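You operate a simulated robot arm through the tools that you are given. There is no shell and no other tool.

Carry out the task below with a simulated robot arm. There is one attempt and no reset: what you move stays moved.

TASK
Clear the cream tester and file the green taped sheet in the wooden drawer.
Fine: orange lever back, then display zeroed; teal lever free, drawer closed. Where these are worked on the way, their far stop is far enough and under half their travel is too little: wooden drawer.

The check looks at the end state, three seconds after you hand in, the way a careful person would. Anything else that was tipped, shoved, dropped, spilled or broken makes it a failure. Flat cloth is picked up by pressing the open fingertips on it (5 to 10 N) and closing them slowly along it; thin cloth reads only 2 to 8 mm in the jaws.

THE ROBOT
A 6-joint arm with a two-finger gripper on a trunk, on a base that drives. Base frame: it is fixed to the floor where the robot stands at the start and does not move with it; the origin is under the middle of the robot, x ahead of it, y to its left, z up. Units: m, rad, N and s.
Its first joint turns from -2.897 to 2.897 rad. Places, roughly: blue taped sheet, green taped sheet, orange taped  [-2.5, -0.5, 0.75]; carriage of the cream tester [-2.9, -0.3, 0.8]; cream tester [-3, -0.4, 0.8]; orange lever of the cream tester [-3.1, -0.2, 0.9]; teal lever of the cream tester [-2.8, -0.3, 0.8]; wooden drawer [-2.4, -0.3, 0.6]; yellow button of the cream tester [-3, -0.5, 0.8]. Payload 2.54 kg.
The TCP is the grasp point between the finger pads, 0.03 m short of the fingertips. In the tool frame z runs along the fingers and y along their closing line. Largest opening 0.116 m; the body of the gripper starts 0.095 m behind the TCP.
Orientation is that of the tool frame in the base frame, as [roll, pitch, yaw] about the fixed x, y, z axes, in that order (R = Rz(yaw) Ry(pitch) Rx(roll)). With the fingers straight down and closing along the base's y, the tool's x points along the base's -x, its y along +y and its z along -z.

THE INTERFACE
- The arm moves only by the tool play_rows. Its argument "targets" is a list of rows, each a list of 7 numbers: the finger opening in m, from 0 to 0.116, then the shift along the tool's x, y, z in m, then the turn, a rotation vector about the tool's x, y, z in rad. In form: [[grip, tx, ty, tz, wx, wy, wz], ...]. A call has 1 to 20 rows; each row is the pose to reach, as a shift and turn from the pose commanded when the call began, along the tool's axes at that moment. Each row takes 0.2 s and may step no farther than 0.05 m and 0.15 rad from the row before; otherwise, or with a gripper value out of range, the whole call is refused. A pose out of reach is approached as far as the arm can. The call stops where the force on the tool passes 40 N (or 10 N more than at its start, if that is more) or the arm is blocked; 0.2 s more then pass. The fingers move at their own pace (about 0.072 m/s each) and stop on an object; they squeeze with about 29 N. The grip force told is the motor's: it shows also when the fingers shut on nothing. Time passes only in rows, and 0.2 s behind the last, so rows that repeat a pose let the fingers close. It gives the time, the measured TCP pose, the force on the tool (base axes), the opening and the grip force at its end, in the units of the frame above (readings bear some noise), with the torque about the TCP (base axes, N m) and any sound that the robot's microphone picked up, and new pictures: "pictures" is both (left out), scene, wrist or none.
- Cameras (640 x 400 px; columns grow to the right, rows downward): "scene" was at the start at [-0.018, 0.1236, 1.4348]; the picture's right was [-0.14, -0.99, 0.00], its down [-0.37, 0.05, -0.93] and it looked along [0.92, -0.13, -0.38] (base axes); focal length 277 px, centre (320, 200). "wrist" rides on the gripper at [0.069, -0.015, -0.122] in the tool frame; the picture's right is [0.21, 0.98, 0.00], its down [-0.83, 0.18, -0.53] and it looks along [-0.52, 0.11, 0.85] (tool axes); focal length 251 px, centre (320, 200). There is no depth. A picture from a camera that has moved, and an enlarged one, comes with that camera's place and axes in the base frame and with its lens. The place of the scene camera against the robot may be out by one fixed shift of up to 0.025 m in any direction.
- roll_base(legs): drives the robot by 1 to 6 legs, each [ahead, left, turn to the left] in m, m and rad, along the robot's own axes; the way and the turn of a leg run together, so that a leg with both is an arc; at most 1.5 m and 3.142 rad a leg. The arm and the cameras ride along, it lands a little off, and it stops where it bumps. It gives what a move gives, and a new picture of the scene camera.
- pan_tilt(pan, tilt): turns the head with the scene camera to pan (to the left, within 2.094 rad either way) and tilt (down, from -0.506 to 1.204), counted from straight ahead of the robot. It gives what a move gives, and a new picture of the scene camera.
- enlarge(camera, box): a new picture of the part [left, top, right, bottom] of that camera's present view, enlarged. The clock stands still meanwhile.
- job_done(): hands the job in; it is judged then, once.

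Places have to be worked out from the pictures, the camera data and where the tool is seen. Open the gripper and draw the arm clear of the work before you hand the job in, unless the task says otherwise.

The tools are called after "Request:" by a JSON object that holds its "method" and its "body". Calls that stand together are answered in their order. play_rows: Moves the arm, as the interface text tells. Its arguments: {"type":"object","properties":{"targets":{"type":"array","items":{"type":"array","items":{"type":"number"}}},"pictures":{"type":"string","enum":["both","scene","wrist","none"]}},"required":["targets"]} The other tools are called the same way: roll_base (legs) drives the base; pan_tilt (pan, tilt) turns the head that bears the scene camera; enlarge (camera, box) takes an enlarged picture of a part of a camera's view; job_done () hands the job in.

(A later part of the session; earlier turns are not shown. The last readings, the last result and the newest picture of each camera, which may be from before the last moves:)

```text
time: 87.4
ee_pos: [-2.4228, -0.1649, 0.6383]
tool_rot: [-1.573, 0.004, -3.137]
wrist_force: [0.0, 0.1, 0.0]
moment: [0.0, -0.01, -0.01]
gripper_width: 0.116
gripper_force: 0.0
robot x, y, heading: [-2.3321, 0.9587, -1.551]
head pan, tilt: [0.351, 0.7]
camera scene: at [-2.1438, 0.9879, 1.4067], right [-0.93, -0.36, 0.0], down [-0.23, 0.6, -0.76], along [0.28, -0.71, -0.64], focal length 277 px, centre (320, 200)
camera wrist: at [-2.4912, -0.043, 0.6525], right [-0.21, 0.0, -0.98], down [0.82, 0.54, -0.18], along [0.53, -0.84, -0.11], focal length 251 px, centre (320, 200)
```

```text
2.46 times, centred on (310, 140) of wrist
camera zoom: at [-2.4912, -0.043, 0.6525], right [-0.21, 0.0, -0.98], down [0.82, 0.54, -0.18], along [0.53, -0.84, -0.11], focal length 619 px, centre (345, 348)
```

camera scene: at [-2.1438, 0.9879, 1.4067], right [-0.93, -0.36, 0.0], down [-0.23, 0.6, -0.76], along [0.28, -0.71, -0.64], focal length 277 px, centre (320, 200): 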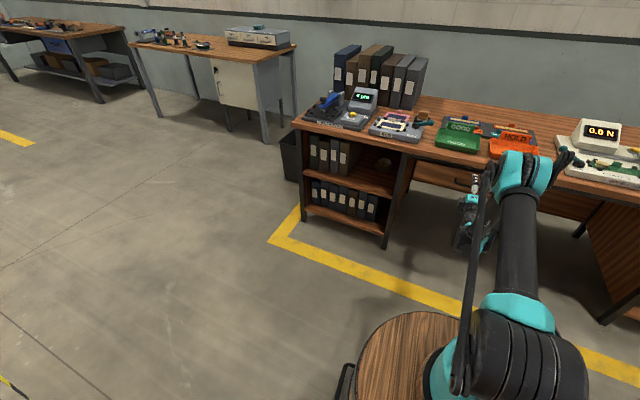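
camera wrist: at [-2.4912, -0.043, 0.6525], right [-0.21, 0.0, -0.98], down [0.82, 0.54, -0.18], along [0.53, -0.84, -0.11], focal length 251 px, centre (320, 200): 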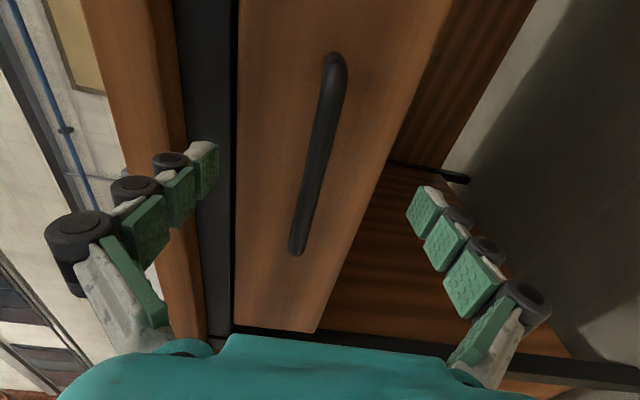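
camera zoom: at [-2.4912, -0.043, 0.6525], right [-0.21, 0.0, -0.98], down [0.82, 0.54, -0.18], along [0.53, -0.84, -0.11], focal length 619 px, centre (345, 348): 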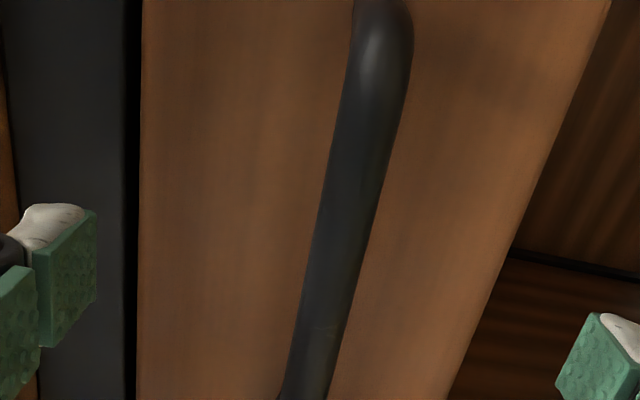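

The bar lies between the open pads (bar z ≈ 0.641, TCP z 0.638). I raise 3 mm and close on it.

Request:
{"method": "play_rows", "body": {"targets": [[0.08, 0, -0.003, 0, 0, 0, 0], [0.05, 0, -0.003, 0, 0, 0, 0], [0.03, 0, -0.003, 0, 0, 0, 0], [0.01, 0, -0.003, 0, 0, 0, 0], [0.0, 0, -0.003, 0, 0, 0, 0], [0.0, 0, -0.003, 0, 0, 0, 0]], "pictures": "wrist"}}

```text
time: 88.8
ee_pos: [-2.4223, -0.1648, 0.6426]
tool_rot: [-1.574, 0.004, -3.136]
wrist_force: [-0.4, -3.0, 24.9]
moment: [-0.12, 0.17, -0.06]
gripper_width: 0.0105
gripper_force: 37.9
robot x, y, heading: [-2.3339, 0.9559, -1.548]
head pan, tilt: [0.351, 0.7]
camera wrist: at [-2.4907, -0.0426, 0.6573], right [-0.21, 0.0, -0.98], down [0.82, 0.54, -0.18], along [0.53, -0.84, -0.11], focal length 251 px, centre (320, 200)
```

wrist: 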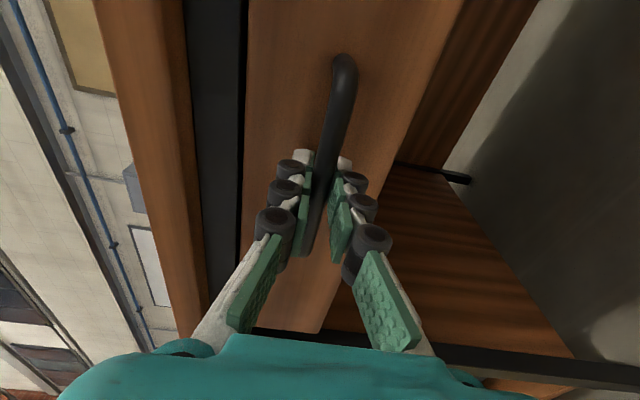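

The bar is gripped (0.0105 m) with some upward load; I relieve it by rising 2 mm and pull 15 mm with the arm to see how the drawer runs.

Request:
{"method": "play_rows", "body": {"targets": [[0.0, 0, -0.0025, 0, 0, 0, 0], [0.0, 0, -0.0025, -0.004, 0, 0, 0], [0.0, 0, -0.0025, -0.008, 0, 0, 0], [0.0, 0, -0.0025, -0.012, 0, 0, 0], [0.0, 0, -0.0025, -0.016, 0, 0, 0]], "pictures": "none"}}

```text
time: 90.0
ee_pos: [-2.4208, -0.1483, 0.6429]
tool_rot: [-1.573, 0.003, -3.138]
wrist_force: [4.0, -0.5, 0.9]
moment: [0.02, 0.19, -0.04]
gripper_width: 0.0104
gripper_force: 37.8
robot x, y, heading: [-2.3261, 0.9585, -1.549]
head pan, tilt: [0.351, 0.7]
```

The drawer slides freely (under 5 N). I now pull it on by driving the base straight back 0.15 m with the handle held.

Request:
{"method": "roll_base", "body": {"legs": [[-0.15, 0, 0]]}}

```text
time: 91.2
ee_pos: [-2.4169, -0.0592, 0.6434]
tool_rot: [-1.574, 0.004, -3.125]
wrist_force: [0.2, -0.8, 0.8]
moment: [0.04, 0.13, -0.12]
gripper_width: 0.0103
gripper_force: 37.3
robot x, y, heading: [-2.3339, 1.0466, -1.553]
head pan, tilt: [0.351, 0.7]
stopped in leg 1: the force on the tool passed its limit at 54 N (the readings are from after the stop); the commanded pose is now the measured one
camera scene: at [-2.1452, 1.0784, 1.4067], right [-0.93, -0.36, 0.0], down [-0.23, 0.6, -0.76], along [0.28, -0.71, -0.64], focal length 277 px, centre (320, 200)
```

scene: 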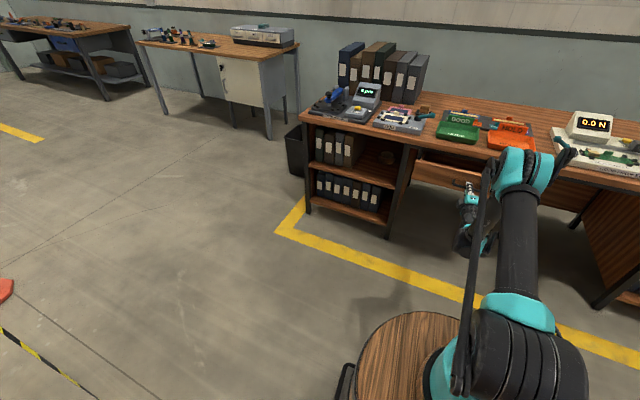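

The drive stopped at 54 N with the drawer out about 0.106 m. I check with a slow arm pull whether that is its end stop or only a jerk.

Request:
{"method": "play_rows", "body": {"targets": [[0.0, 0, 0, -0.003, 0, 0, 0], [0.0, 0, 0, -0.006, 0, 0, 0], [0.0, 0, 0, -0.009, 0, 0, 0], [0.0, 0, 0, -0.012, 0, 0, 0], [0.0, 0, 0, -0.016, 0, 0, 0], [0.0, 0, 0, -0.02, 0, 0, 0]], "pictures": "wrist"}}

```text
time: 92.6
ee_pos: [-2.4148, -0.04, 0.6425]
tool_rot: [-1.573, 0.006, -3.123]
wrist_force: [23.5, -3.1, -11.0]
moment: [0.05, 0.08, -0.07]
gripper_width: 0.0107
gripper_force: 37.5
robot x, y, heading: [-2.3347, 1.049, -1.55]
head pan, tilt: [0.351, 0.7]
camera wrist: at [-2.4857, 0.0807, 0.6578], right [-0.21, 0.0, -0.98], down [0.82, 0.55, -0.18], along [0.54, -0.83, -0.12], focal length 251 px, centre (320, 200)
```

wrist: 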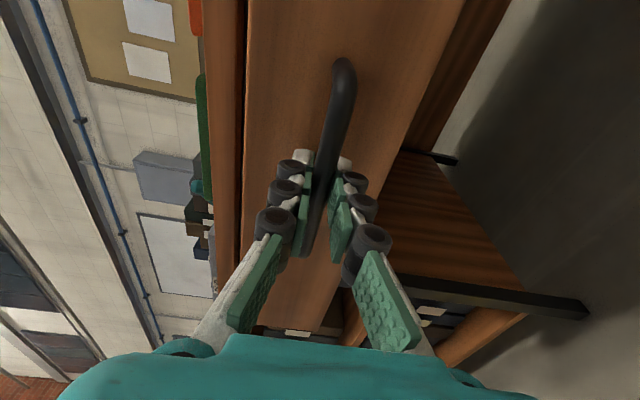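

The drawer moves on (now about 0.125 m out), so it was only a jerk; a sideways load of 23 N has built up. I relieve it by a small +x shift and then pull on by a short, slower base leg.

Request:
{"method": "play_rows", "body": {"targets": [[0.0, -0.001, 0, 0, 0, 0, 0], [0.0, -0.002, 0, 0, 0, 0, 0], [0.0, -0.003, 0, 0, 0, 0, 0]], "pictures": "none"}}

Request:
{"method": "roll_base", "body": {"legs": [[-0.05, 0.0015, 0]]}}

```text
time: 93.4
ee_pos: [-2.4161, -0.0397, 0.6435]
tool_rot: [-1.573, 0.002, -3.13]
wrist_force: [9.2, 0.0, 3.2]
moment: [0.0, 0.12, 0.42]
gripper_width: 0.0103
gripper_force: 37.1
robot x, y, heading: [-2.3325, 1.0486, -1.553]
head pan, tilt: [0.351, 0.7]
```

```text
time: 94.3
ee_pos: [-2.4125, 0.0106, 0.643]
tool_rot: [-1.573, 0.001, -3.125]
wrist_force: [16.2, -2.2, 5.0]
moment: [-0.02, 0.08, 0.1]
gripper_width: 0.0102
gripper_force: 37.5
robot x, y, heading: [-2.3356, 1.0985, -1.547]
head pan, tilt: [0.351, 0.7]
camera scene: at [-2.1443, 1.1289, 1.4066], right [-0.93, -0.36, 0.0], down [-0.23, 0.6, -0.76], along [0.28, -0.71, -0.64], focal length 277 px, centre (320, 200)
```

scene: 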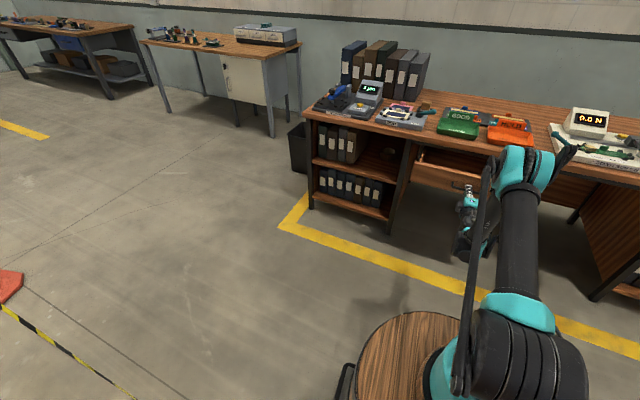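

The drawer is 0.175 m out; its slide direction leans slightly to +x (the desk is yawed about 0.06 rad). I pull another 0.05 m with that lean allowed for.

Request:
{"method": "roll_base", "body": {"legs": [[-0.05, 0.005, 0]]}}

```text
time: 95.2
ee_pos: [-2.4085, 0.0621, 0.641]
tool_rot: [-1.573, 0.004, -3.125]
wrist_force: [-2.5, -0.8, 4.6]
moment: [-0.03, 0.17, 0.1]
gripper_width: 0.0103
gripper_force: 36.8
robot x, y, heading: [-2.3293, 1.1524, -1.543]
head pan, tilt: [0.351, 0.7]
camera scene: at [-2.1409, 1.1813, 1.4067], right [-0.93, -0.36, 0.0], down [-0.23, 0.6, -0.77], along [0.28, -0.71, -0.64], focal length 277 px, centre (320, 200)
```

scene: 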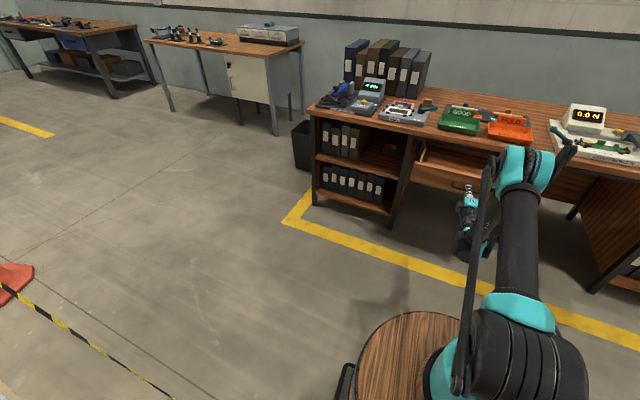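

It still runs freely at 0.227 m. I pull another 0.05 m, watching for its far stop.

Request:
{"method": "roll_base", "body": {"legs": [[-0.05, 0.0045, 0]]}}

```text
time: 96.3
ee_pos: [-2.4047, 0.1079, 0.6412]
tool_rot: [-1.573, 0.002, -3.125]
wrist_force: [0.4, -1.2, -1.1]
moment: [0.02, 0.06, -0.03]
gripper_width: 0.0106
gripper_force: 37.6
robot x, y, heading: [-2.3264, 1.2007, -1.544]
head pan, tilt: [0.351, 0.7]
stopped in leg 1: the force on the tool passed its limit at 72 N (the readings are from after the stop); the commanded pose is now the measured one
camera scene: at [-2.1377, 1.2288, 1.4067], right [-0.93, -0.37, 0.0], down [-0.24, 0.6, -0.76], along [0.28, -0.71, -0.64], focal length 277 px, centre (320, 200)
```

scene: 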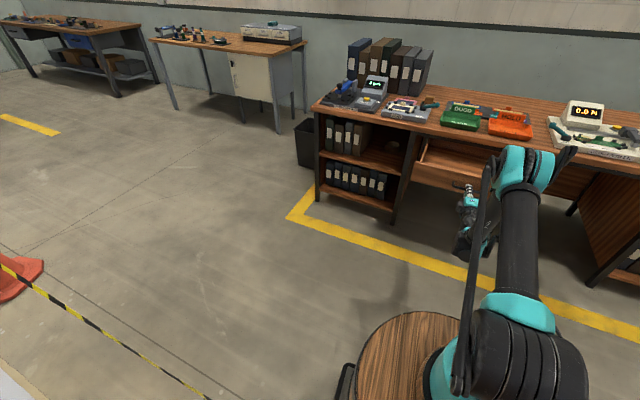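

The pull ended at 72 N with the drawer 0.273 m out: its far stop. I open the fingers and back the base away 0.12 m.

Request:
{"method": "play_rows", "body": {"targets": [[0.03, 0, 0, 0, 0, 0, 0], [0.06, 0, 0, 0, 0, 0, 0], [0.06, 0, 0, 0, 0, 0, 0], [0.06, 0, 0, 0, 0, 0, 0]], "pictures": "none"}}

Request:
{"method": "roll_base", "body": {"legs": [[-0.12, 0, 0]]}}

Request:
{"method": "enlarge", "body": {"camera": "scene", "box": [360, 80, 640, 260]}}

```text
time: 97.3
ee_pos: [-2.4046, 0.108, 0.6432]
tool_rot: [-1.573, 0.0, -3.124]
wrist_force: [0.2, 0.4, -0.2]
moment: [0.0, 0.02, 0.02]
gripper_width: 0.0599
gripper_force: 0.1
robot x, y, heading: [-2.3236, 1.1984, -1.544]
head pan, tilt: [0.351, 0.7]
```

```text
time: 98.5
ee_pos: [-2.4054, 0.2291, 0.6423]
tool_rot: [-1.572, 0.002, -3.125]
wrist_force: [-0.4, 1.1, -0.6]
moment: [0.0, -0.02, -0.02]
gripper_width: 0.0601
gripper_force: 0.0
robot x, y, heading: [-2.3285, 1.3222, -1.544]
head pan, tilt: [0.351, 0.7]
camera scene: at [-2.1407, 1.3505, 1.4067], right [-0.93, -0.37, 0.0], down [-0.24, 0.6, -0.76], along [0.28, -0.71, -0.64], focal length 277 px, centre (320, 200)
```

scene: 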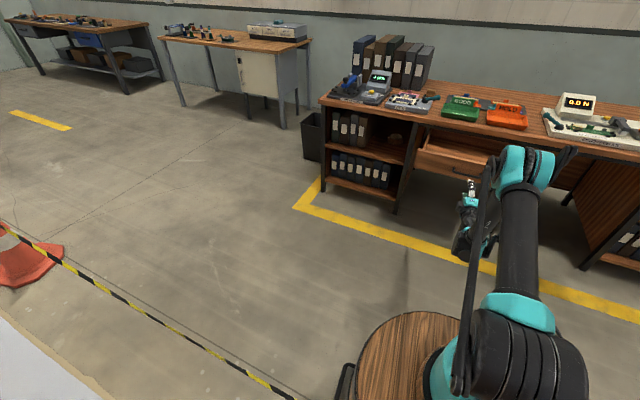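

```text
2.22 times, centred on (500, 170) of scene
camera zoom: at [-2.1407, 1.3505, 1.4067], right [-0.93, -0.37, 0.0], down [-0.24, 0.6, -0.76], along [0.28, -0.71, -0.64], focal length 616 px, centre (-80, 267)
```

zoom: 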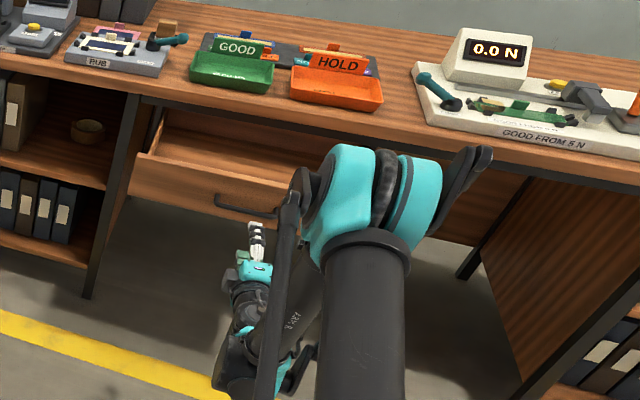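

The drawer stands open and the gripper is clear of it. I raise the arm and turn the tool back to pointing down, to about (-2.40, 0.35, 1.0).

Request:
{"method": "play_rows", "body": {"targets": [[0.06, 0, -0.0327, -0.011, 0, 0, 0], [0.06, 0, -0.0654, -0.022, -0.1428, 0, 0], [0.06, 0, -0.0981, -0.033, -0.2856, 0, 0], [0.06, 0, -0.1308, -0.044, -0.4284, 0, 0], [0.06, 0, -0.1635, -0.055, -0.5712, 0, 0], [0.06, 0, -0.1962, -0.066, -0.714, 0, 0], [0.06, 0, -0.2289, -0.077, -0.8568, 0, 0], [0.06, 0, -0.2616, -0.088, -0.9996, 0, 0], [0.06, 0, -0.2943, -0.099, -1.1424, 0, 0], [0.06, 0, -0.327, -0.11, -1.2852, 0, 0], [0.06, 0, -0.36, -0.12, -1.428, 0, 0], [0.06, 0, -0.36, -0.12, -1.5708, 0, 0], [0.06, 0, -0.36, -0.12, -1.5708, 0, 0]], "pictures": "both"}}

```text
time: 101.3
ee_pos: [-2.4108, 0.3513, 1.003]
tool_rot: [-3.096, 0.277, -3.116]
wrist_force: [-0.7, 0.8, -0.6]
moment: [0.01, 0.01, 0.0]
gripper_width: 0.0602
gripper_force: 0.0
out of reach, approached as far as the arm can: row 2, 4, 5, 6, 7, 8, 9, 10, 11, 12, 13
robot x, y, heading: [-2.3285, 1.322, -1.552]
head pan, tilt: [0.351, 0.7]
camera scene: at [-2.1408, 1.3506, 1.4067], right [-0.93, -0.37, 0.0], down [-0.24, 0.6, -0.76], along [0.28, -0.71, -0.64], focal length 277 px, centre (320, 200)
camera wrist: at [-2.5082, 0.3397, 1.1017], right [-0.22, 0.97, -0.1], down [0.64, 0.22, 0.73], along [0.73, 0.09, -0.67], focal length 251 px, centre (320, 200)
```

scene: 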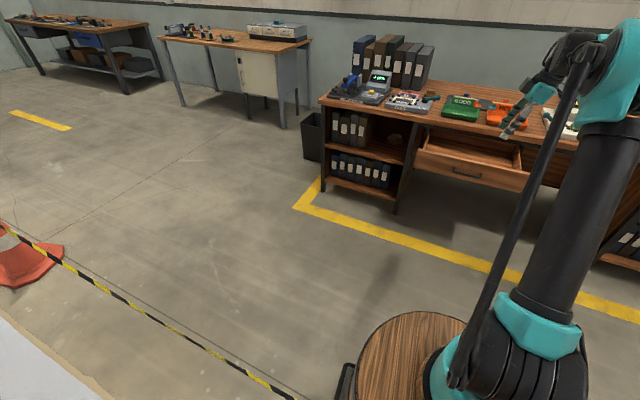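
wrist: 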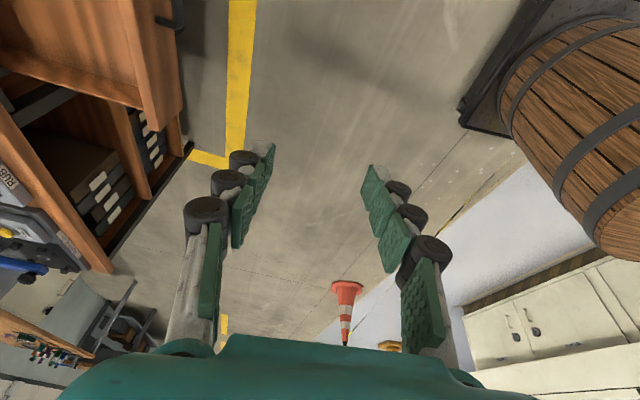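

The arm came out with a tilt of 0.28 rad because a wrist limit was near; I turn the tool back to its neutral orientation (camera side toward the robot) to regain the usual posture.

Request:
{"method": "play_rows", "body": {"targets": [[0.06, 0, 0, 0, 0.0166, 0.0229, 0.1418], [0.06, 0, 0, 0, 0.0332, 0.0459, 0.2835], [0.06, 0, 0, 0, 0.0498, 0.0688, 0.4253], [0.06, 0, 0, 0, 0.0664, 0.0918, 0.5671], [0.06, 0, 0, 0, 0.083, 0.1147, 0.7089], [0.06, 0, 0, 0, 0.0996, 0.1377, 0.8506], [0.06, 0, 0, 0, 0.1162, 0.1606, 0.9924], [0.06, 0, 0, 0, 0.1328, 0.1836, 1.1342], [0.06, 0, 0, 0, 0.1494, 0.2065, 1.276], [0.06, 0, 0, 0, 0.166, 0.2295, 1.4177], [0.06, 0, 0, 0, 0.1826, 0.2524, 1.5595], [0.06, 0, 0, 0, 0.1826, 0.2524, 1.5595]], "pictures": "both"}}

```text
time: 103.9
ee_pos: [-2.4089, 0.3487, 1.0038]
tool_rot: [2.865, 0.061, 1.604]
wrist_force: [0.2, -0.1, -0.2]
moment: [0.02, -0.02, -0.01]
gripper_width: 0.0601
gripper_force: 0.0
out of reach, approached as far as the arm can: row 3, 4, 5, 6, 7, 8, 9, 10, 11, 12
robot x, y, heading: [-2.3271, 1.3206, -1.543]
head pan, tilt: [0.351, 0.7]
camera scene: at [-2.1407, 1.3505, 1.4067], right [-0.93, -0.37, 0.0], down [-0.24, 0.6, -0.76], along [0.28, -0.71, -0.64], focal length 277 px, centre (320, 200)
camera wrist: at [-2.4577, 0.4224, 1.1128], right [0.93, 0.26, 0.25], down [0.05, -0.79, 0.61], along [0.36, -0.56, -0.75], focal length 251 px, centre (320, 200)
```

scene: 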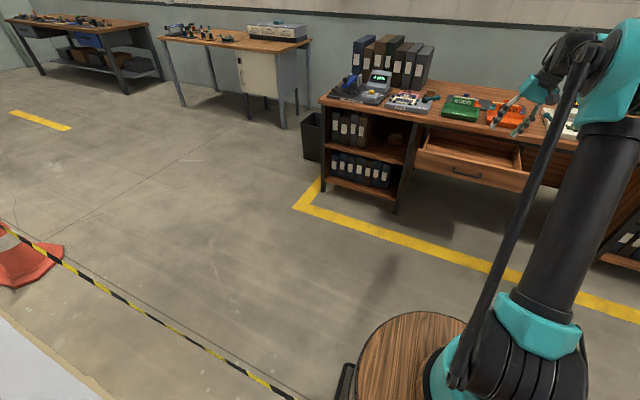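
wrist: 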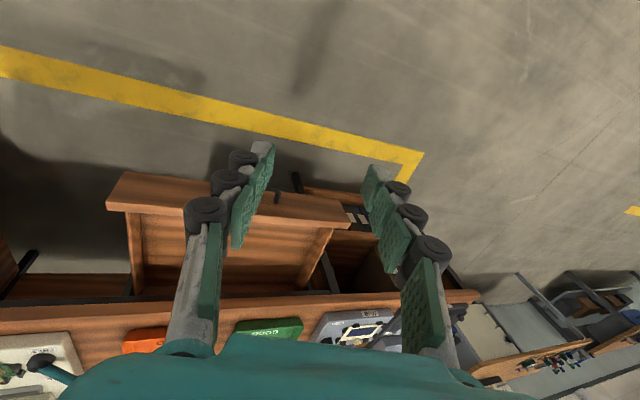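

The position is right but a lean of 0.28 rad toward +x remains, so a wrist joint sits at its limit in this posture. I look at the arm with the head camera to understand its posture.

Request:
{"method": "pan_tilt", "body": {"pan": -0.35, "tilt": 0.35}}

```text
time: 105.0
ee_pos: [-2.4084, 0.3477, 1.003]
tool_rot: [2.866, 0.058, 1.603]
wrist_force: [0.8, -0.2, 0.6]
moment: [0.0, -0.01, 0.02]
gripper_width: 0.06
gripper_force: 0.1
robot x, y, heading: [-2.3295, 1.3207, -1.544]
head pan, tilt: [-0.351, 0.351]
camera scene: at [-2.2016, 1.3413, 1.438], right [-0.95, 0.32, 0.0], down [0.11, 0.33, -0.94], along [-0.3, -0.89, -0.34], focal length 277 px, centre (320, 200)
```

scene: 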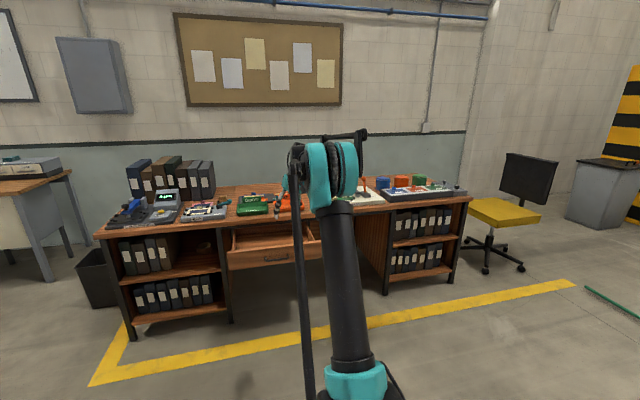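

The picture shows the forearm about level and pointing to the desk; the wrist evidently flipped over when the tool was level and has a roll joint at its limit. To unflip it I first swing the tool up to point along the forearm (toward -y), high and clear of everything.

Request:
{"method": "play_rows", "body": {"targets": [[0.06, -0.0226, -0.0011, -0.0216, 0.0225, -0.1368, -0.0167], [0.06, -0.0453, -0.0021, -0.0432, 0.045, -0.2736, -0.0334], [0.06, -0.0679, -0.0032, -0.0647, 0.0674, -0.4103, -0.0502], [0.06, -0.0905, -0.0043, -0.0863, 0.0899, -0.5471, -0.0669], [0.06, -0.1131, -0.0054, -0.1079, 0.1124, -0.6839, -0.0836], [0.06, -0.1358, -0.0064, -0.1295, 0.1349, -0.8207, -0.1003], [0.06, -0.1584, -0.0075, -0.1511, 0.1574, -0.9575, -0.117], [0.06, -0.181, -0.0086, -0.1727, 0.1799, -1.0943, -0.1337], [0.06, -0.2036, -0.0097, -0.1942, 0.2023, -1.231, -0.1505], [0.06, -0.2263, -0.0107, -0.2158, 0.2248, -1.3678, -0.1672], [0.06, -0.2489, -0.0118, -0.2374, 0.2473, -1.5046, -0.1839], [0.06, -0.2489, -0.0118, -0.2374, 0.2473, -1.5046, -0.1839]], "pictures": "scene"}}

```text
time: 107.6
ee_pos: [-2.4754, 0.111, 1.2416]
tool_rot: [-1.525, 1.571, -3.097]
wrist_force: [0.9, 0.3, 0.1]
moment: [0.0, -0.02, 0.0]
gripper_width: 0.0601
gripper_force: 0.1
robot x, y, heading: [-2.3278, 1.3175, -1.546]
head pan, tilt: [-0.351, 0.351]
camera scene: at [-2.2017, 1.3414, 1.4381], right [-0.95, 0.32, 0.0], down [0.11, 0.33, -0.94], along [-0.3, -0.89, -0.34], focal length 277 px, centre (320, 200)
```

scene: 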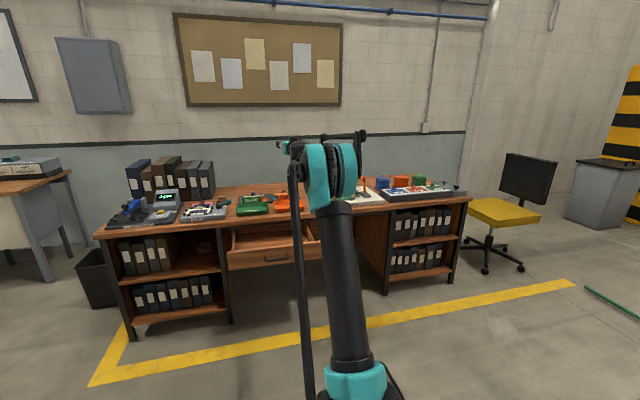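

The tool now points level toward the desk with no limit flagged. I continue past the forearm's line, tipping the tool 40° upward.

Request:
{"method": "play_rows", "body": {"targets": [[0.06, -0.0349, 0, -0.0024, 0, -0.14, 0], [0.06, -0.0691, 0, -0.0097, 0, -0.28, 0], [0.06, -0.1019, 0, -0.0218, 0, -0.42, 0], [0.06, -0.1328, 0, -0.0382, 0, -0.56, 0], [0.06, -0.1611, 0, -0.0588, 0, -0.7, 0], [0.06, -0.1611, 0, -0.0588, 0, -0.7, 0]], "pictures": "scene"}}

```text
time: 109.0
ee_pos: [-2.4775, 0.1713, 1.4063]
tool_rot: [-0.001, 0.87, -1.57]
wrist_force: [-0.7, -0.3, 0.3]
moment: [-0.01, 0.01, -0.03]
gripper_width: 0.0601
gripper_force: 0.1
robot x, y, heading: [-2.3291, 1.3242, -1.55]
head pan, tilt: [-0.351, 0.351]
camera scene: at [-2.2017, 1.3413, 1.4381], right [-0.95, 0.32, 0.0], down [0.11, 0.33, -0.94], along [-0.3, -0.89, -0.34], focal length 277 px, centre (320, 200)
```

scene: 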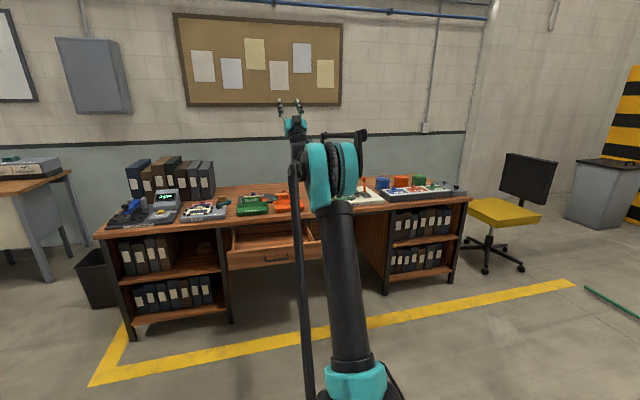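

Up-tilt was reached exactly, with no lean, so the wrist seems to have come back to its usual side. I swing the tool back down through the forward direction and see whether the lean is gone.

Request:
{"method": "play_rows", "body": {"targets": [[0.06, 0.0354, 0, -0.0025, 0, 0.142, 0], [0.06, 0.07, 0, -0.01, 0, 0.284, 0], [0.06, 0.1033, 0, -0.0223, 0, 0.426, 0], [0.06, 0.1345, 0, -0.0393, 0, 0.568, 0], [0.06, 0.163, 0, -0.0604, 0, 0.71, 0], [0.06, 0.1881, 0, -0.0854, 0, 0.852, 0], [0.06, 0.2095, 0, -0.1137, 0, 0.994, 0], [0.06, 0.2267, 0, -0.1448, 0, 1.136, 0], [0.06, 0.2394, 0, -0.1778, 0, 1.278, 0], [0.06, 0.2472, 0, -0.2124, 0, 1.42, 0], [0.06, 0.25, 0, -0.2478, 0, 1.562, 0], [0.06, 0.2478, 0, -0.2832, 0, 1.704, 0], [0.06, 0.2406, 0, -0.318, 0, 1.846, 0], [0.06, 0.2286, 0, -0.3513, 0, 1.988, 0], [0.06, 0.2119, 0, -0.3826, 0, 2.13, 0], [0.06, 0.1911, 0, -0.4109, 0, 2.2708, 0], [0.06, 0.1911, 0, -0.4109, 0, 2.2708, 0]], "pictures": "scene"}}

```text
time: 112.6
ee_pos: [-2.4794, 0.3602, 0.9913]
tool_rot: [2.868, 0.065, 1.563]
wrist_force: [-0.9, -0.1, 0.3]
moment: [0.01, 0.03, -0.02]
gripper_width: 0.0597
gripper_force: 0.1
out of reach, approached as far as the arm can: row 9, 10, 11, 12, 13, 14, 15, 16, 17
robot x, y, heading: [-2.331, 1.3197, -1.549]
head pan, tilt: [-0.351, 0.351]
camera scene: at [-2.2018, 1.3413, 1.4381], right [-0.95, 0.32, 0.0], down [0.11, 0.33, -0.94], along [-0.3, -0.89, -0.34], focal length 277 px, centre (320, 200)
```

scene: 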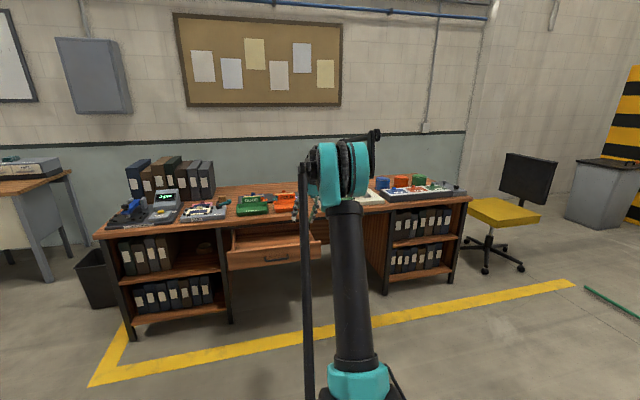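

The lean is back (flags from the point where the tool passes the forearm's line): the wrist roll is at its stop on the +x side. I will pass the forearm's line on the -x side instead; first I pitch the tool part way forward.

Request:
{"method": "play_rows", "body": {"targets": [[0.06, -0.0284, -0.0109, -0.0104, 0.0525, -0.1201, -0.018], [0.06, -0.0569, -0.0218, -0.0207, 0.1049, -0.2401, -0.036], [0.06, -0.0853, -0.0326, -0.0311, 0.1574, -0.3602, -0.0541], [0.06, -0.1138, -0.0435, -0.0414, 0.2098, -0.4802, -0.0721], [0.06, -0.1422, -0.0544, -0.0518, 0.2623, -0.6003, -0.0901], [0.06, -0.1422, -0.0544, -0.0518, 0.2623, -0.6003, -0.0901]], "pictures": "scene"}}

```text
time: 114.0
ee_pos: [-2.5611, 0.229, 1.0407]
tool_rot: [3.093, 0.69, 1.569]
wrist_force: [-0.4, 0.1, -0.6]
moment: [-0.01, 0.0, 0.0]
gripper_width: 0.0599
gripper_force: 0.1
out of reach, approached as far as the arm can: row 2, 3, 4, 5, 6
robot x, y, heading: [-2.33, 1.3243, -1.545]
head pan, tilt: [-0.351, 0.351]
camera scene: at [-2.2017, 1.3414, 1.4381], right [-0.95, 0.32, 0.0], down [0.11, 0.33, -0.94], along [-0.3, -0.89, -0.34], focal length 277 px, centre (320, 200)
```

scene: 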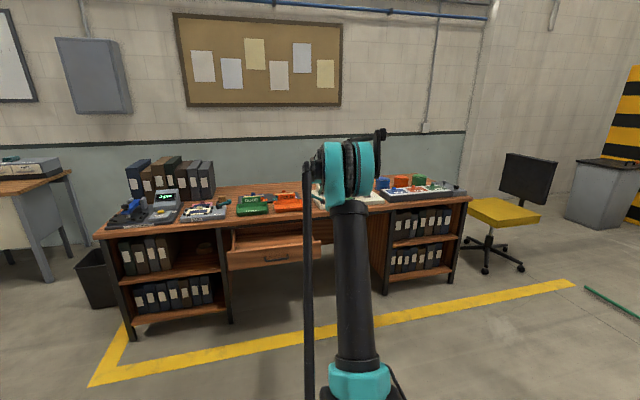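

The lean is small now. I swing the tool toward the -x side past the forearm's line.

Request:
{"method": "play_rows", "body": {"targets": [[0.06, -0.0159, -0.0249, -0.0123, 0.1058, -0.0784, 0.022], [0.06, -0.0318, -0.0498, -0.0247, 0.2115, -0.1567, 0.0439], [0.06, -0.0478, -0.0748, -0.037, 0.3173, -0.2351, 0.0659], [0.06, -0.0637, -0.0997, -0.0493, 0.423, -0.3135, 0.0879], [0.06, -0.0796, -0.1246, -0.0617, 0.5288, -0.3918, 0.1098], [0.06, -0.0955, -0.1495, -0.074, 0.6345, -0.4702, 0.1318], [0.06, -0.0955, -0.1495, -0.074, 0.6345, -0.4702, 0.1318]], "pictures": "scene"}}

```text
time: 115.6
ee_pos: [-2.7376, 0.2348, 1.1188]
tool_rot: [-2.924, 1.09, 1.525]
wrist_force: [-0.1, -0.5, -0.6]
moment: [-0.01, -0.06, 0.03]
gripper_width: 0.06
gripper_force: 0.0
out of reach, approached as far as the arm can: row 1, 2, 3, 4, 5, 6, 7
robot x, y, heading: [-2.3305, 1.3187, -1.549]
head pan, tilt: [-0.351, 0.351]
camera scene: at [-2.2018, 1.3413, 1.4381], right [-0.95, 0.32, 0.0], down [0.11, 0.33, -0.94], along [-0.3, -0.89, -0.34], focal length 277 px, centre (320, 200)
```

scene: 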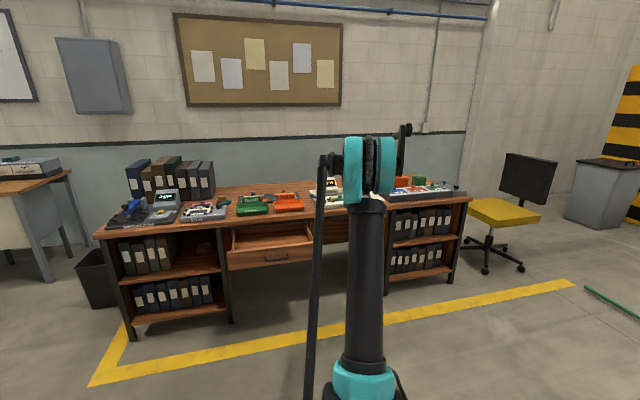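

The tool leans only half as far to -x as asked and the arm turned instead; I push the swing further to -x, still in free space in front of the desk.

Request:
{"method": "play_rows", "body": {"targets": [[0.06, -0.0026, -0.0282, -0.011, 0.1234, -0.0131, 0.0051], [0.06, -0.0051, -0.0563, -0.022, 0.2469, -0.0262, 0.0101], [0.06, -0.0077, -0.0845, -0.0331, 0.3703, -0.0393, 0.0152], [0.06, -0.0103, -0.1127, -0.0441, 0.4937, -0.0523, 0.0203], [0.06, -0.0128, -0.1408, -0.0551, 0.6172, -0.0654, 0.0253], [0.06, -0.0154, -0.169, -0.0661, 0.7406, -0.0785, 0.0304], [0.06, -0.0154, -0.169, -0.0661, 0.7406, -0.0785, 0.0304]], "pictures": "both"}}

```text
time: 117.2
ee_pos: [-2.8692, 0.3129, 1.1429]
tool_rot: [-2.665, 1.181, 1.591]
wrist_force: [-0.6, 0.4, -0.2]
moment: [-0.02, -0.01, -0.02]
gripper_width: 0.0601
gripper_force: 0.0
out of reach, approached as far as the arm can: row 1, 2, 3, 4, 5, 6, 7
robot x, y, heading: [-2.3284, 1.3171, -1.545]
head pan, tilt: [-0.351, 0.351]
camera scene: at [-2.2018, 1.3413, 1.4381], right [-0.95, 0.32, 0.0], down [0.11, 0.33, -0.94], along [-0.3, -0.89, -0.34], focal length 277 px, centre (320, 200)
camera wrist: at [-2.8283, 0.4472, 1.1228], right [0.87, -0.31, -0.37], down [0.4, 0.06, 0.91], along [-0.27, -0.95, 0.18], focal length 251 px, centre (320, 200)
```

scene: 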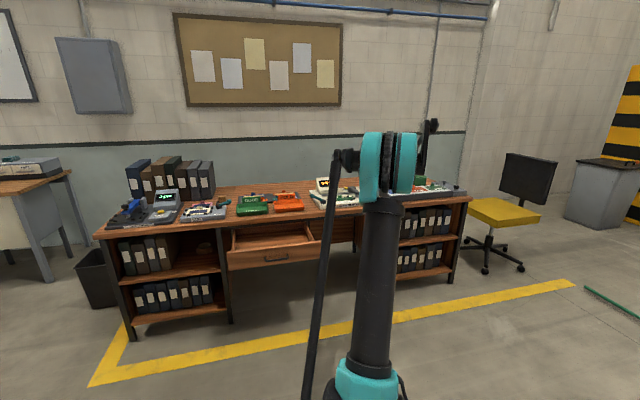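
wrist: 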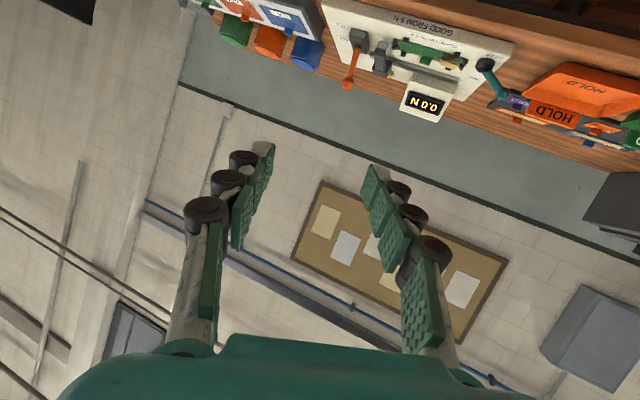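

The theory of a roll stop fits: with the arm turned to the right of the tool's direction the wrist swings round the wrong way. I go back to an up-tilted pose with the wrist straight ahead of the arm's axis (x ≈ -2.376), so that the next downward pass runs exactly through the forearm's line.

Request:
{"method": "play_rows", "body": {"targets": [[0.06, -0.0216, 0.0355, -0.0134, -0.032, -0.0746, 0.0179], [0.06, -0.0432, 0.071, -0.0268, -0.064, -0.1492, 0.0359], [0.06, -0.0648, 0.1065, -0.0403, -0.096, -0.2238, 0.0538], [0.06, -0.0864, 0.142, -0.0537, -0.1279, -0.2984, 0.0718], [0.06, -0.108, 0.1775, -0.0671, -0.1599, -0.373, 0.0897], [0.06, -0.1296, 0.213, -0.0805, -0.1919, -0.4476, 0.1077], [0.06, -0.1513, 0.2485, -0.094, -0.2239, -0.5223, 0.1256], [0.06, -0.1729, 0.284, -0.1074, -0.2559, -0.5969, 0.1436], [0.06, -0.1945, 0.3195, -0.1208, -0.2879, -0.6715, 0.1615], [0.06, -0.2161, 0.355, -0.1342, -0.3198, -0.7461, 0.1795], [0.06, -0.2377, 0.3905, -0.1477, -0.3518, -0.8207, 0.1974], [0.06, -0.2593, 0.426, -0.1611, -0.3838, -0.8953, 0.2154], [0.06, -0.2809, 0.4615, -0.1745, -0.4158, -0.9699, 0.2333], [0.06, -0.2809, 0.4615, -0.1745, -0.4158, -0.9699, 0.2333]], "pictures": "scene"}}

```text
time: 120.2
ee_pos: [-2.3775, 0.1637, 1.3857]
tool_rot: [0.002, 0.97, -1.567]
wrist_force: [0.0, -0.5, -0.2]
moment: [-0.02, -0.01, -0.04]
gripper_width: 0.0598
gripper_force: 0.0
robot x, y, heading: [-2.3277, 1.318, -1.546]
head pan, tilt: [-0.351, 0.351]
camera scene: at [-2.2017, 1.3414, 1.4381], right [-0.95, 0.32, 0.0], down [0.11, 0.33, -0.94], along [-0.3, -0.89, -0.34], focal length 277 px, centre (320, 200)
```

scene: 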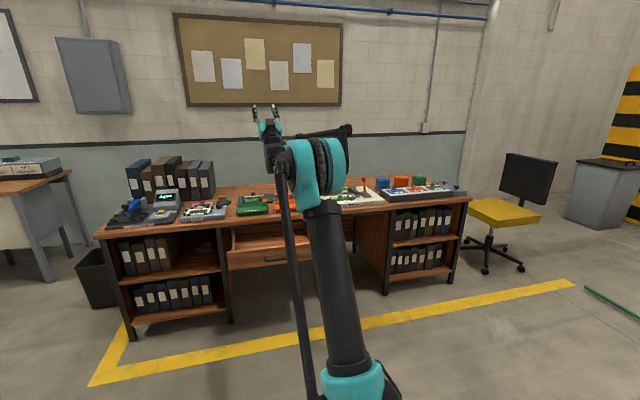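

The up-tilted pose is exact. Now I swing the tool down again with the wrist straight ahead of the arm axis.

Request:
{"method": "play_rows", "body": {"targets": [[0.06, 0.0361, 0, -0.0026, 0, 0.145, 0], [0.06, 0.0715, 0, -0.0104, 0, 0.29, 0], [0.06, 0.1054, 0, -0.0233, 0, 0.435, 0], [0.06, 0.137, 0, -0.0409, 0, 0.58, 0], [0.06, 0.1658, 0, -0.0629, 0, 0.725, 0], [0.06, 0.1911, 0, -0.0888, 0, 0.87, 0], [0.06, 0.2124, 0, -0.118, 0, 1.015, 0], [0.06, 0.2292, 0, -0.1502, 0, 1.16, 0], [0.06, 0.2412, 0, -0.1843, 0, 1.305, 0], [0.06, 0.2482, 0, -0.2199, 0, 1.45, 0], [0.06, 0.2499, 0, -0.2561, 0, 1.595, 0], [0.06, 0.2464, 0, -0.2921, 0, 1.74, 0], [0.06, 0.2378, 0, -0.3274, 0, 1.885, 0], [0.06, 0.2241, 0, -0.3608, 0, 2.03, 0], [0.06, 0.2063, 0, -0.3912, 0, 2.171, 0], [0.06, 0.2063, 0, -0.3912, 0, 2.171, 0]], "pictures": "scene"}}

```text
time: 123.6
ee_pos: [-2.3747, 0.3697, 0.9936]
tool_rot: [-3.141, -0.002, 1.573]
wrist_force: [0.6, 0.3, -0.7]
moment: [-0.01, 0.01, 0.0]
gripper_width: 0.06
gripper_force: 0.1
robot x, y, heading: [-2.3287, 1.3185, -1.552]
head pan, tilt: [-0.351, 0.351]
camera scene: at [-2.2017, 1.3413, 1.4381], right [-0.95, 0.32, 0.0], down [0.11, 0.33, -0.94], along [-0.3, -0.89, -0.34], focal length 277 px, centre (320, 200)
```

scene: 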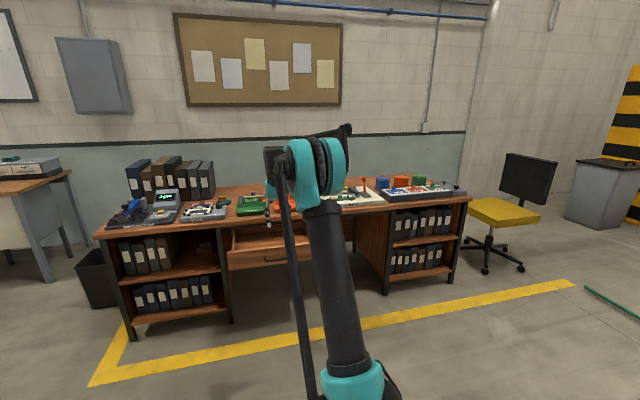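

The tool is exactly vertical again, so the wrist is back to its usual side. I raise it to 1.14 m, then drive right 0.62 m and ahead 0.82 m to about (-2.95, 0.50), where both tester and open drawer are in reach and the barrel clears the drawer.

Request:
{"method": "play_rows", "body": {"targets": [[0.06, 0.025, 0, -0.0375, 0, 0, 0], [0.06, 0.05, 0, -0.075, 0, 0, 0], [0.06, 0.075, 0, -0.1125, 0, 0, 0], [0.06, 0.1, 0, -0.15, 0, 0, 0]], "pictures": "none"}}

Request:
{"method": "roll_base", "body": {"legs": [[0, -0.605, 0], [0.82, 0, 0]]}}

Request:
{"method": "pan_tilt", "body": {"pan": 0.1, "tilt": 0.75}}

```text
time: 124.6
ee_pos: [-2.3722, 0.4706, 1.1436]
tool_rot: [-3.141, 0.0, 1.573]
wrist_force: [0.6, 0.0, -0.6]
moment: [0.09, 0.01, -0.03]
gripper_width: 0.0598
gripper_force: 0.1
robot x, y, heading: [-2.3269, 1.3207, -1.547]
head pan, tilt: [-0.351, 0.351]
```

```text
time: 131.9
ee_pos: [-2.9721, -0.3452, 1.1439]
tool_rot: [3.141, 0.001, 1.57]
wrist_force: [0.2, -0.7, 0.2]
moment: [0.02, -0.04, 0.0]
gripper_width: 0.06
gripper_force: 0.1
robot x, y, heading: [-2.926, 0.5013, -1.55]
head pan, tilt: [-0.351, 0.351]
camera scene: at [-2.7991, 0.524, 1.4381], right [-0.95, 0.32, 0.0], down [0.11, 0.33, -0.94], along [-0.3, -0.89, -0.34], focal length 277 px, centre (320, 200)
```

scene: 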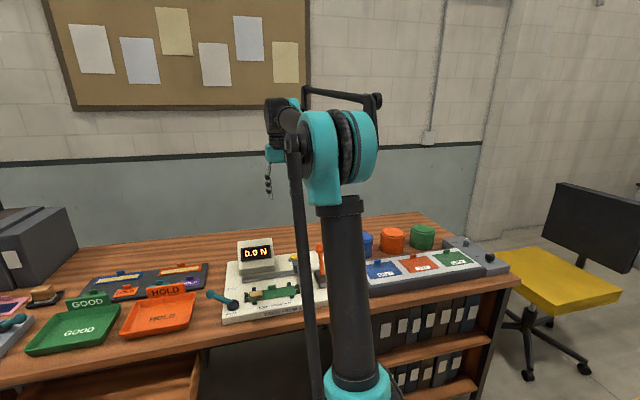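

```text
time: 132.8
ee_pos: [-2.9712, -0.3464, 1.1435]
tool_rot: [3.141, 0.0, 1.569]
wrist_force: [0.3, -0.5, -0.2]
moment: [0.03, 0.01, 0.02]
gripper_width: 0.0597
gripper_force: 0.1
robot x, y, heading: [-2.9232, 0.5027, -1.546]
head pan, tilt: [0.099, 0.75]
camera scene: at [-2.7591, 0.5298, 1.4025], right [-0.99, -0.12, 0.0], down [-0.08, 0.68, -0.73], along [0.09, -0.73, -0.68], focal length 277 px, centre (320, 200)
```

scene: 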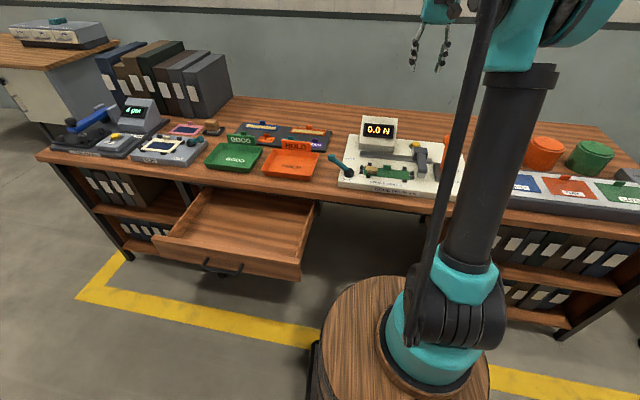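

I stand at (-2.924, 0.502) with the open drawer clear to my left. I turn the tool to close along the board's y axis (yaw 3.08) while moving over the sheet's tab to (-2.90, -0.29, 1.04).

Request:
{"method": "play_rows", "body": {"targets": [[0.06, 0.0051, 0.0065, 0.009, 0, 0, -0.1373], [0.06, 0.0103, 0.0129, 0.0182, 0, 0, -0.2745], [0.06, 0.0154, 0.0194, 0.0273, 0, 0, -0.4118], [0.06, 0.0205, 0.0259, 0.0364, 0, 0, -0.5491], [0.06, 0.0257, 0.0323, 0.0455, 0, 0, -0.6864], [0.06, 0.0308, 0.0388, 0.0545, 0, 0, -0.8236], [0.06, 0.036, 0.0452, 0.0636, 0, 0, -0.9609], [0.06, 0.0411, 0.0517, 0.0727, 0, 0, -1.0982], [0.06, 0.0462, 0.0582, 0.0818, 0, 0, -1.2354], [0.06, 0.0514, 0.0646, 0.0909, 0, 0, -1.3727], [0.06, 0.0565, 0.0711, 0.1, 0, 0, -1.511], [0.06, 0.0565, 0.0711, 0.1, 0, 0, -1.511]], "pictures": "wrist"}}

Request:
{"method": "enlarge", "body": {"camera": "wrist", "box": [220, 40, 420, 180]}}

```text
time: 135.4
ee_pos: [-2.8997, -0.2901, 1.0454]
tool_rot: [3.14, -0.001, 3.082]
wrist_force: [-0.4, -0.4, -0.7]
moment: [-0.02, 0.01, 0.01]
gripper_width: 0.0601
gripper_force: 0.1
robot x, y, heading: [-2.9227, 0.5051, -1.548]
head pan, tilt: [0.099, 0.75]
camera wrist: at [-2.9685, -0.3009, 1.1661], right [-0.16, 0.99, 0.0], down [0.83, 0.13, 0.53], along [0.53, 0.08, -0.85], focal length 251 px, centre (320, 200)
```

wrist: 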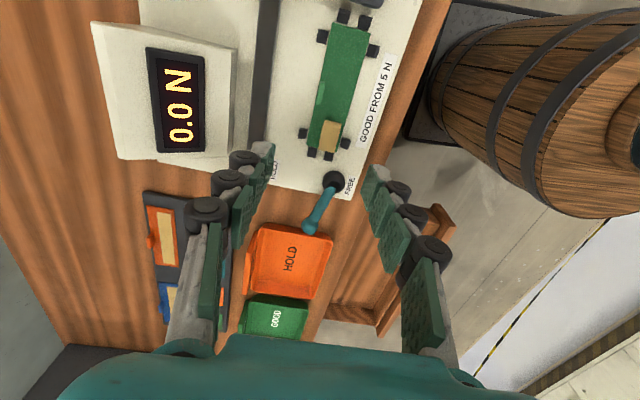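

```text
2.86 times, centred on (320, 110) of wrist
camera zoom: at [-2.9685, -0.3009, 1.1661], right [-0.16, 0.99, 0.0], down [0.83, 0.13, 0.53], along [0.53, 0.08, -0.85], focal length 718 px, centre (320, 457)
```

zoom: 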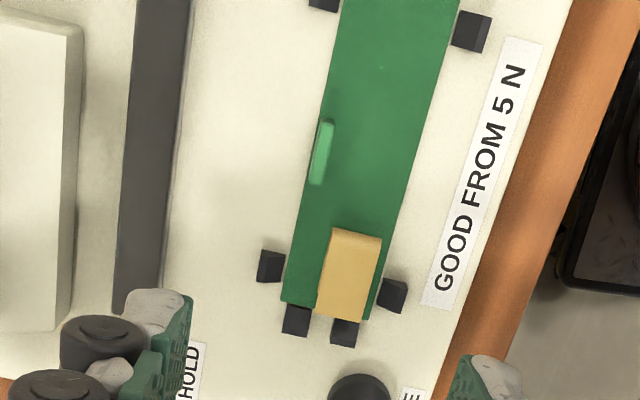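

The tab is at x -2.926 to -2.896, y ≈ -0.292, top z ≈ 0.804. I narrow the fingers to 0.04 m and descend to z = 0.87 above it for a closer check.

Request:
{"method": "play_rows", "body": {"targets": [[0.04, 0.006, -0.001, 0.045, 0, 0, 0], [0.04, 0.0112, -0.0026, 0.09, 0, 0, 0], [0.04, 0.0112, -0.0026, 0.135, 0, 0, 0], [0.04, 0.0112, -0.0026, 0.175, 0, 0, 0], [0.04, 0.0112, -0.0026, 0.175, 0, 0, 0]], "pictures": "both"}}

Request:
{"method": "enlarge", "body": {"camera": "wrist", "box": [240, 60, 400, 180]}}

```text
time: 136.6
ee_pos: [-2.9125, -0.2921, 0.8697]
tool_rot: [3.142, 0.0, 3.081]
wrist_force: [-0.2, 0.6, 0.4]
moment: [-0.02, -0.02, 0.02]
gripper_width: 0.0402
gripper_force: 0.0
robot x, y, heading: [-2.9269, 0.5007, -1.548]
head pan, tilt: [0.099, 0.75]
camera scene: at [-2.759, 0.5299, 1.4024], right [-0.99, -0.12, 0.0], down [-0.08, 0.68, -0.73], along [0.09, -0.73, -0.68], focal length 277 px, centre (320, 200)
camera wrist: at [-2.9806, -0.3026, 0.9904], right [-0.15, 0.99, 0.0], down [0.83, 0.13, 0.53], along [0.53, 0.08, -0.85], focal length 251 px, centre (320, 200)
```

scene: 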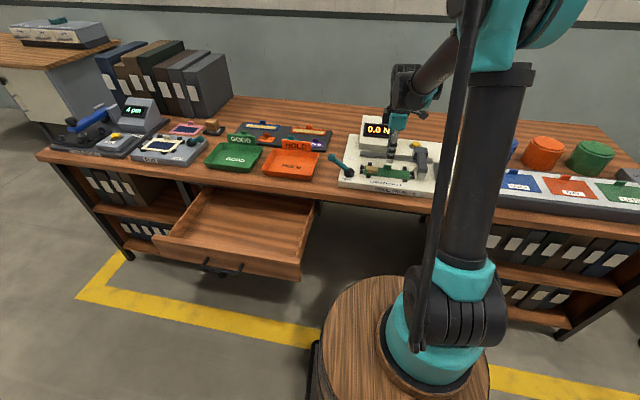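
wrist: 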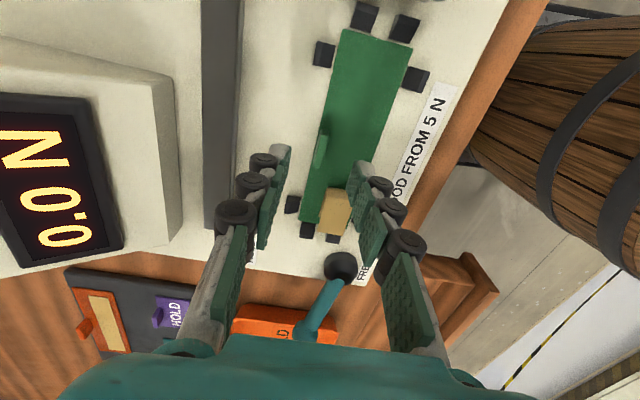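

```text
3.33 times, centred on (320, 120) of wrist
camera zoom: at [-2.9806, -0.3026, 0.9904], right [-0.15, 0.99, 0.0], down [0.83, 0.13, 0.53], along [0.53, 0.08, -0.85], focal length 838 px, centre (320, 467)
```

zoom: 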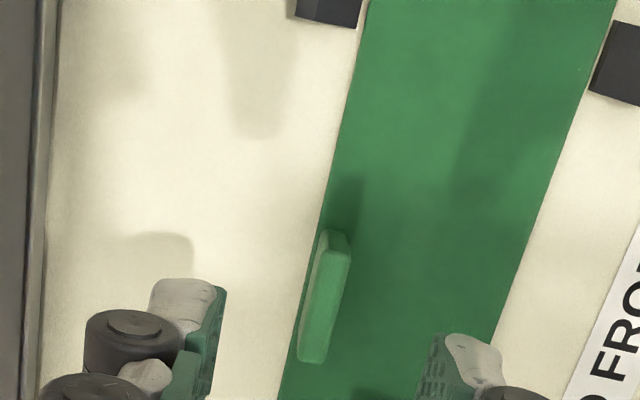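

The tab is centred at (-2.911, -0.291), between the fingers. I descend to z = 0.817 and close slowly on it.

Request:
{"method": "play_rows", "body": {"targets": [[0.04, -0.001, 0.001, 0.025, 0, 0, 0], [0.04, -0.001, 0.001, 0.043, 0, 0, 0], [0.04, -0.001, 0.001, 0.0525, 0, 0, 0], [0.03, -0.001, 0.001, 0.0525, 0, 0, 0], [0.02, -0.001, 0.001, 0.0525, 0, 0, 0], [0.01, -0.001, 0.001, 0.0525, 0, 0, 0], [0.0, -0.001, 0.001, 0.0525, 0, 0, 0], [0.0, -0.001, 0.001, 0.0525, 0, 0, 0]], "pictures": "both"}}

Request:
{"method": "enlarge", "body": {"camera": "wrist", "box": [240, 60, 400, 180]}}

```text
time: 137.5
ee_pos: [-2.9102, -0.2914, 0.8187]
tool_rot: [-3.141, 0.0, 3.08]
wrist_force: [1.0, 1.2, 34.2]
moment: [0.07, -0.07, 0.07]
gripper_width: 0.0423
gripper_force: 8.7
robot x, y, heading: [-2.9253, 0.5031, -1.551]
head pan, tilt: [0.099, 0.75]
stopped in row 4: the force on the tool passed its limit at 46 N (the readings are from after the stop); the commanded pose is now the measured one
camera scene: at [-2.759, 0.5311, 1.4024], right [-0.99, -0.12, 0.0], down [-0.08, 0.68, -0.73], along [0.09, -0.73, -0.68], focal length 277 px, centre (320, 200)
camera wrist: at [-2.9796, -0.301, 0.9408], right [-0.15, 0.99, 0.0], down [0.83, 0.13, 0.53], along [0.53, 0.08, -0.85], focal length 251 px, centre (320, 200)
```

scene: 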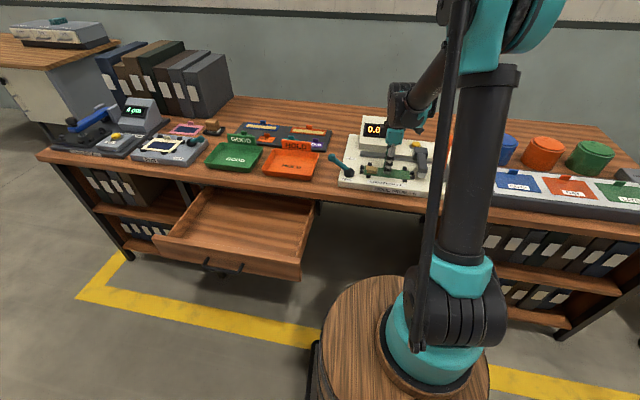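
wrist: 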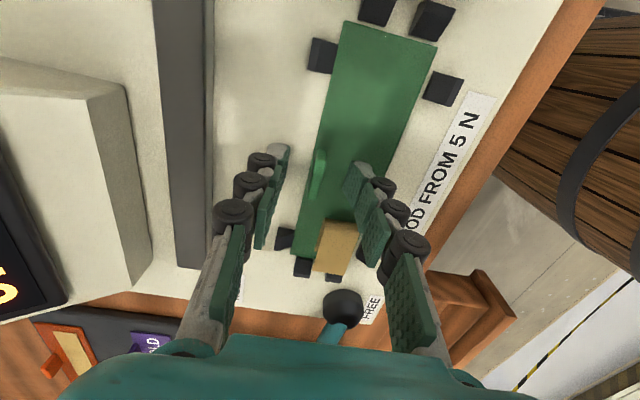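

```text
3.33 times, centred on (320, 120) of wrist
camera zoom: at [-2.9796, -0.301, 0.9408], right [-0.15, 0.99, 0.0], down [0.83, 0.13, 0.53], along [0.53, 0.08, -0.85], focal length 838 px, centre (320, 467)
```

zoom: 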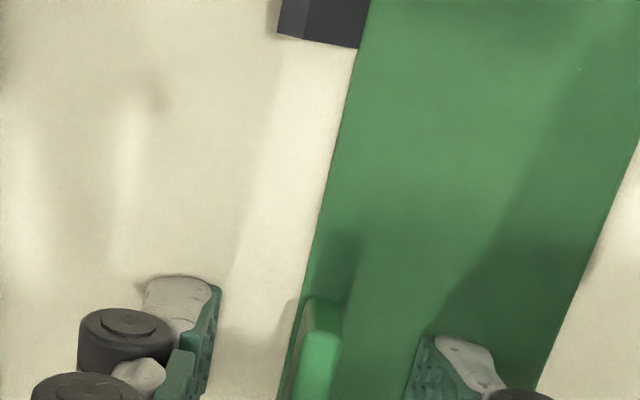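

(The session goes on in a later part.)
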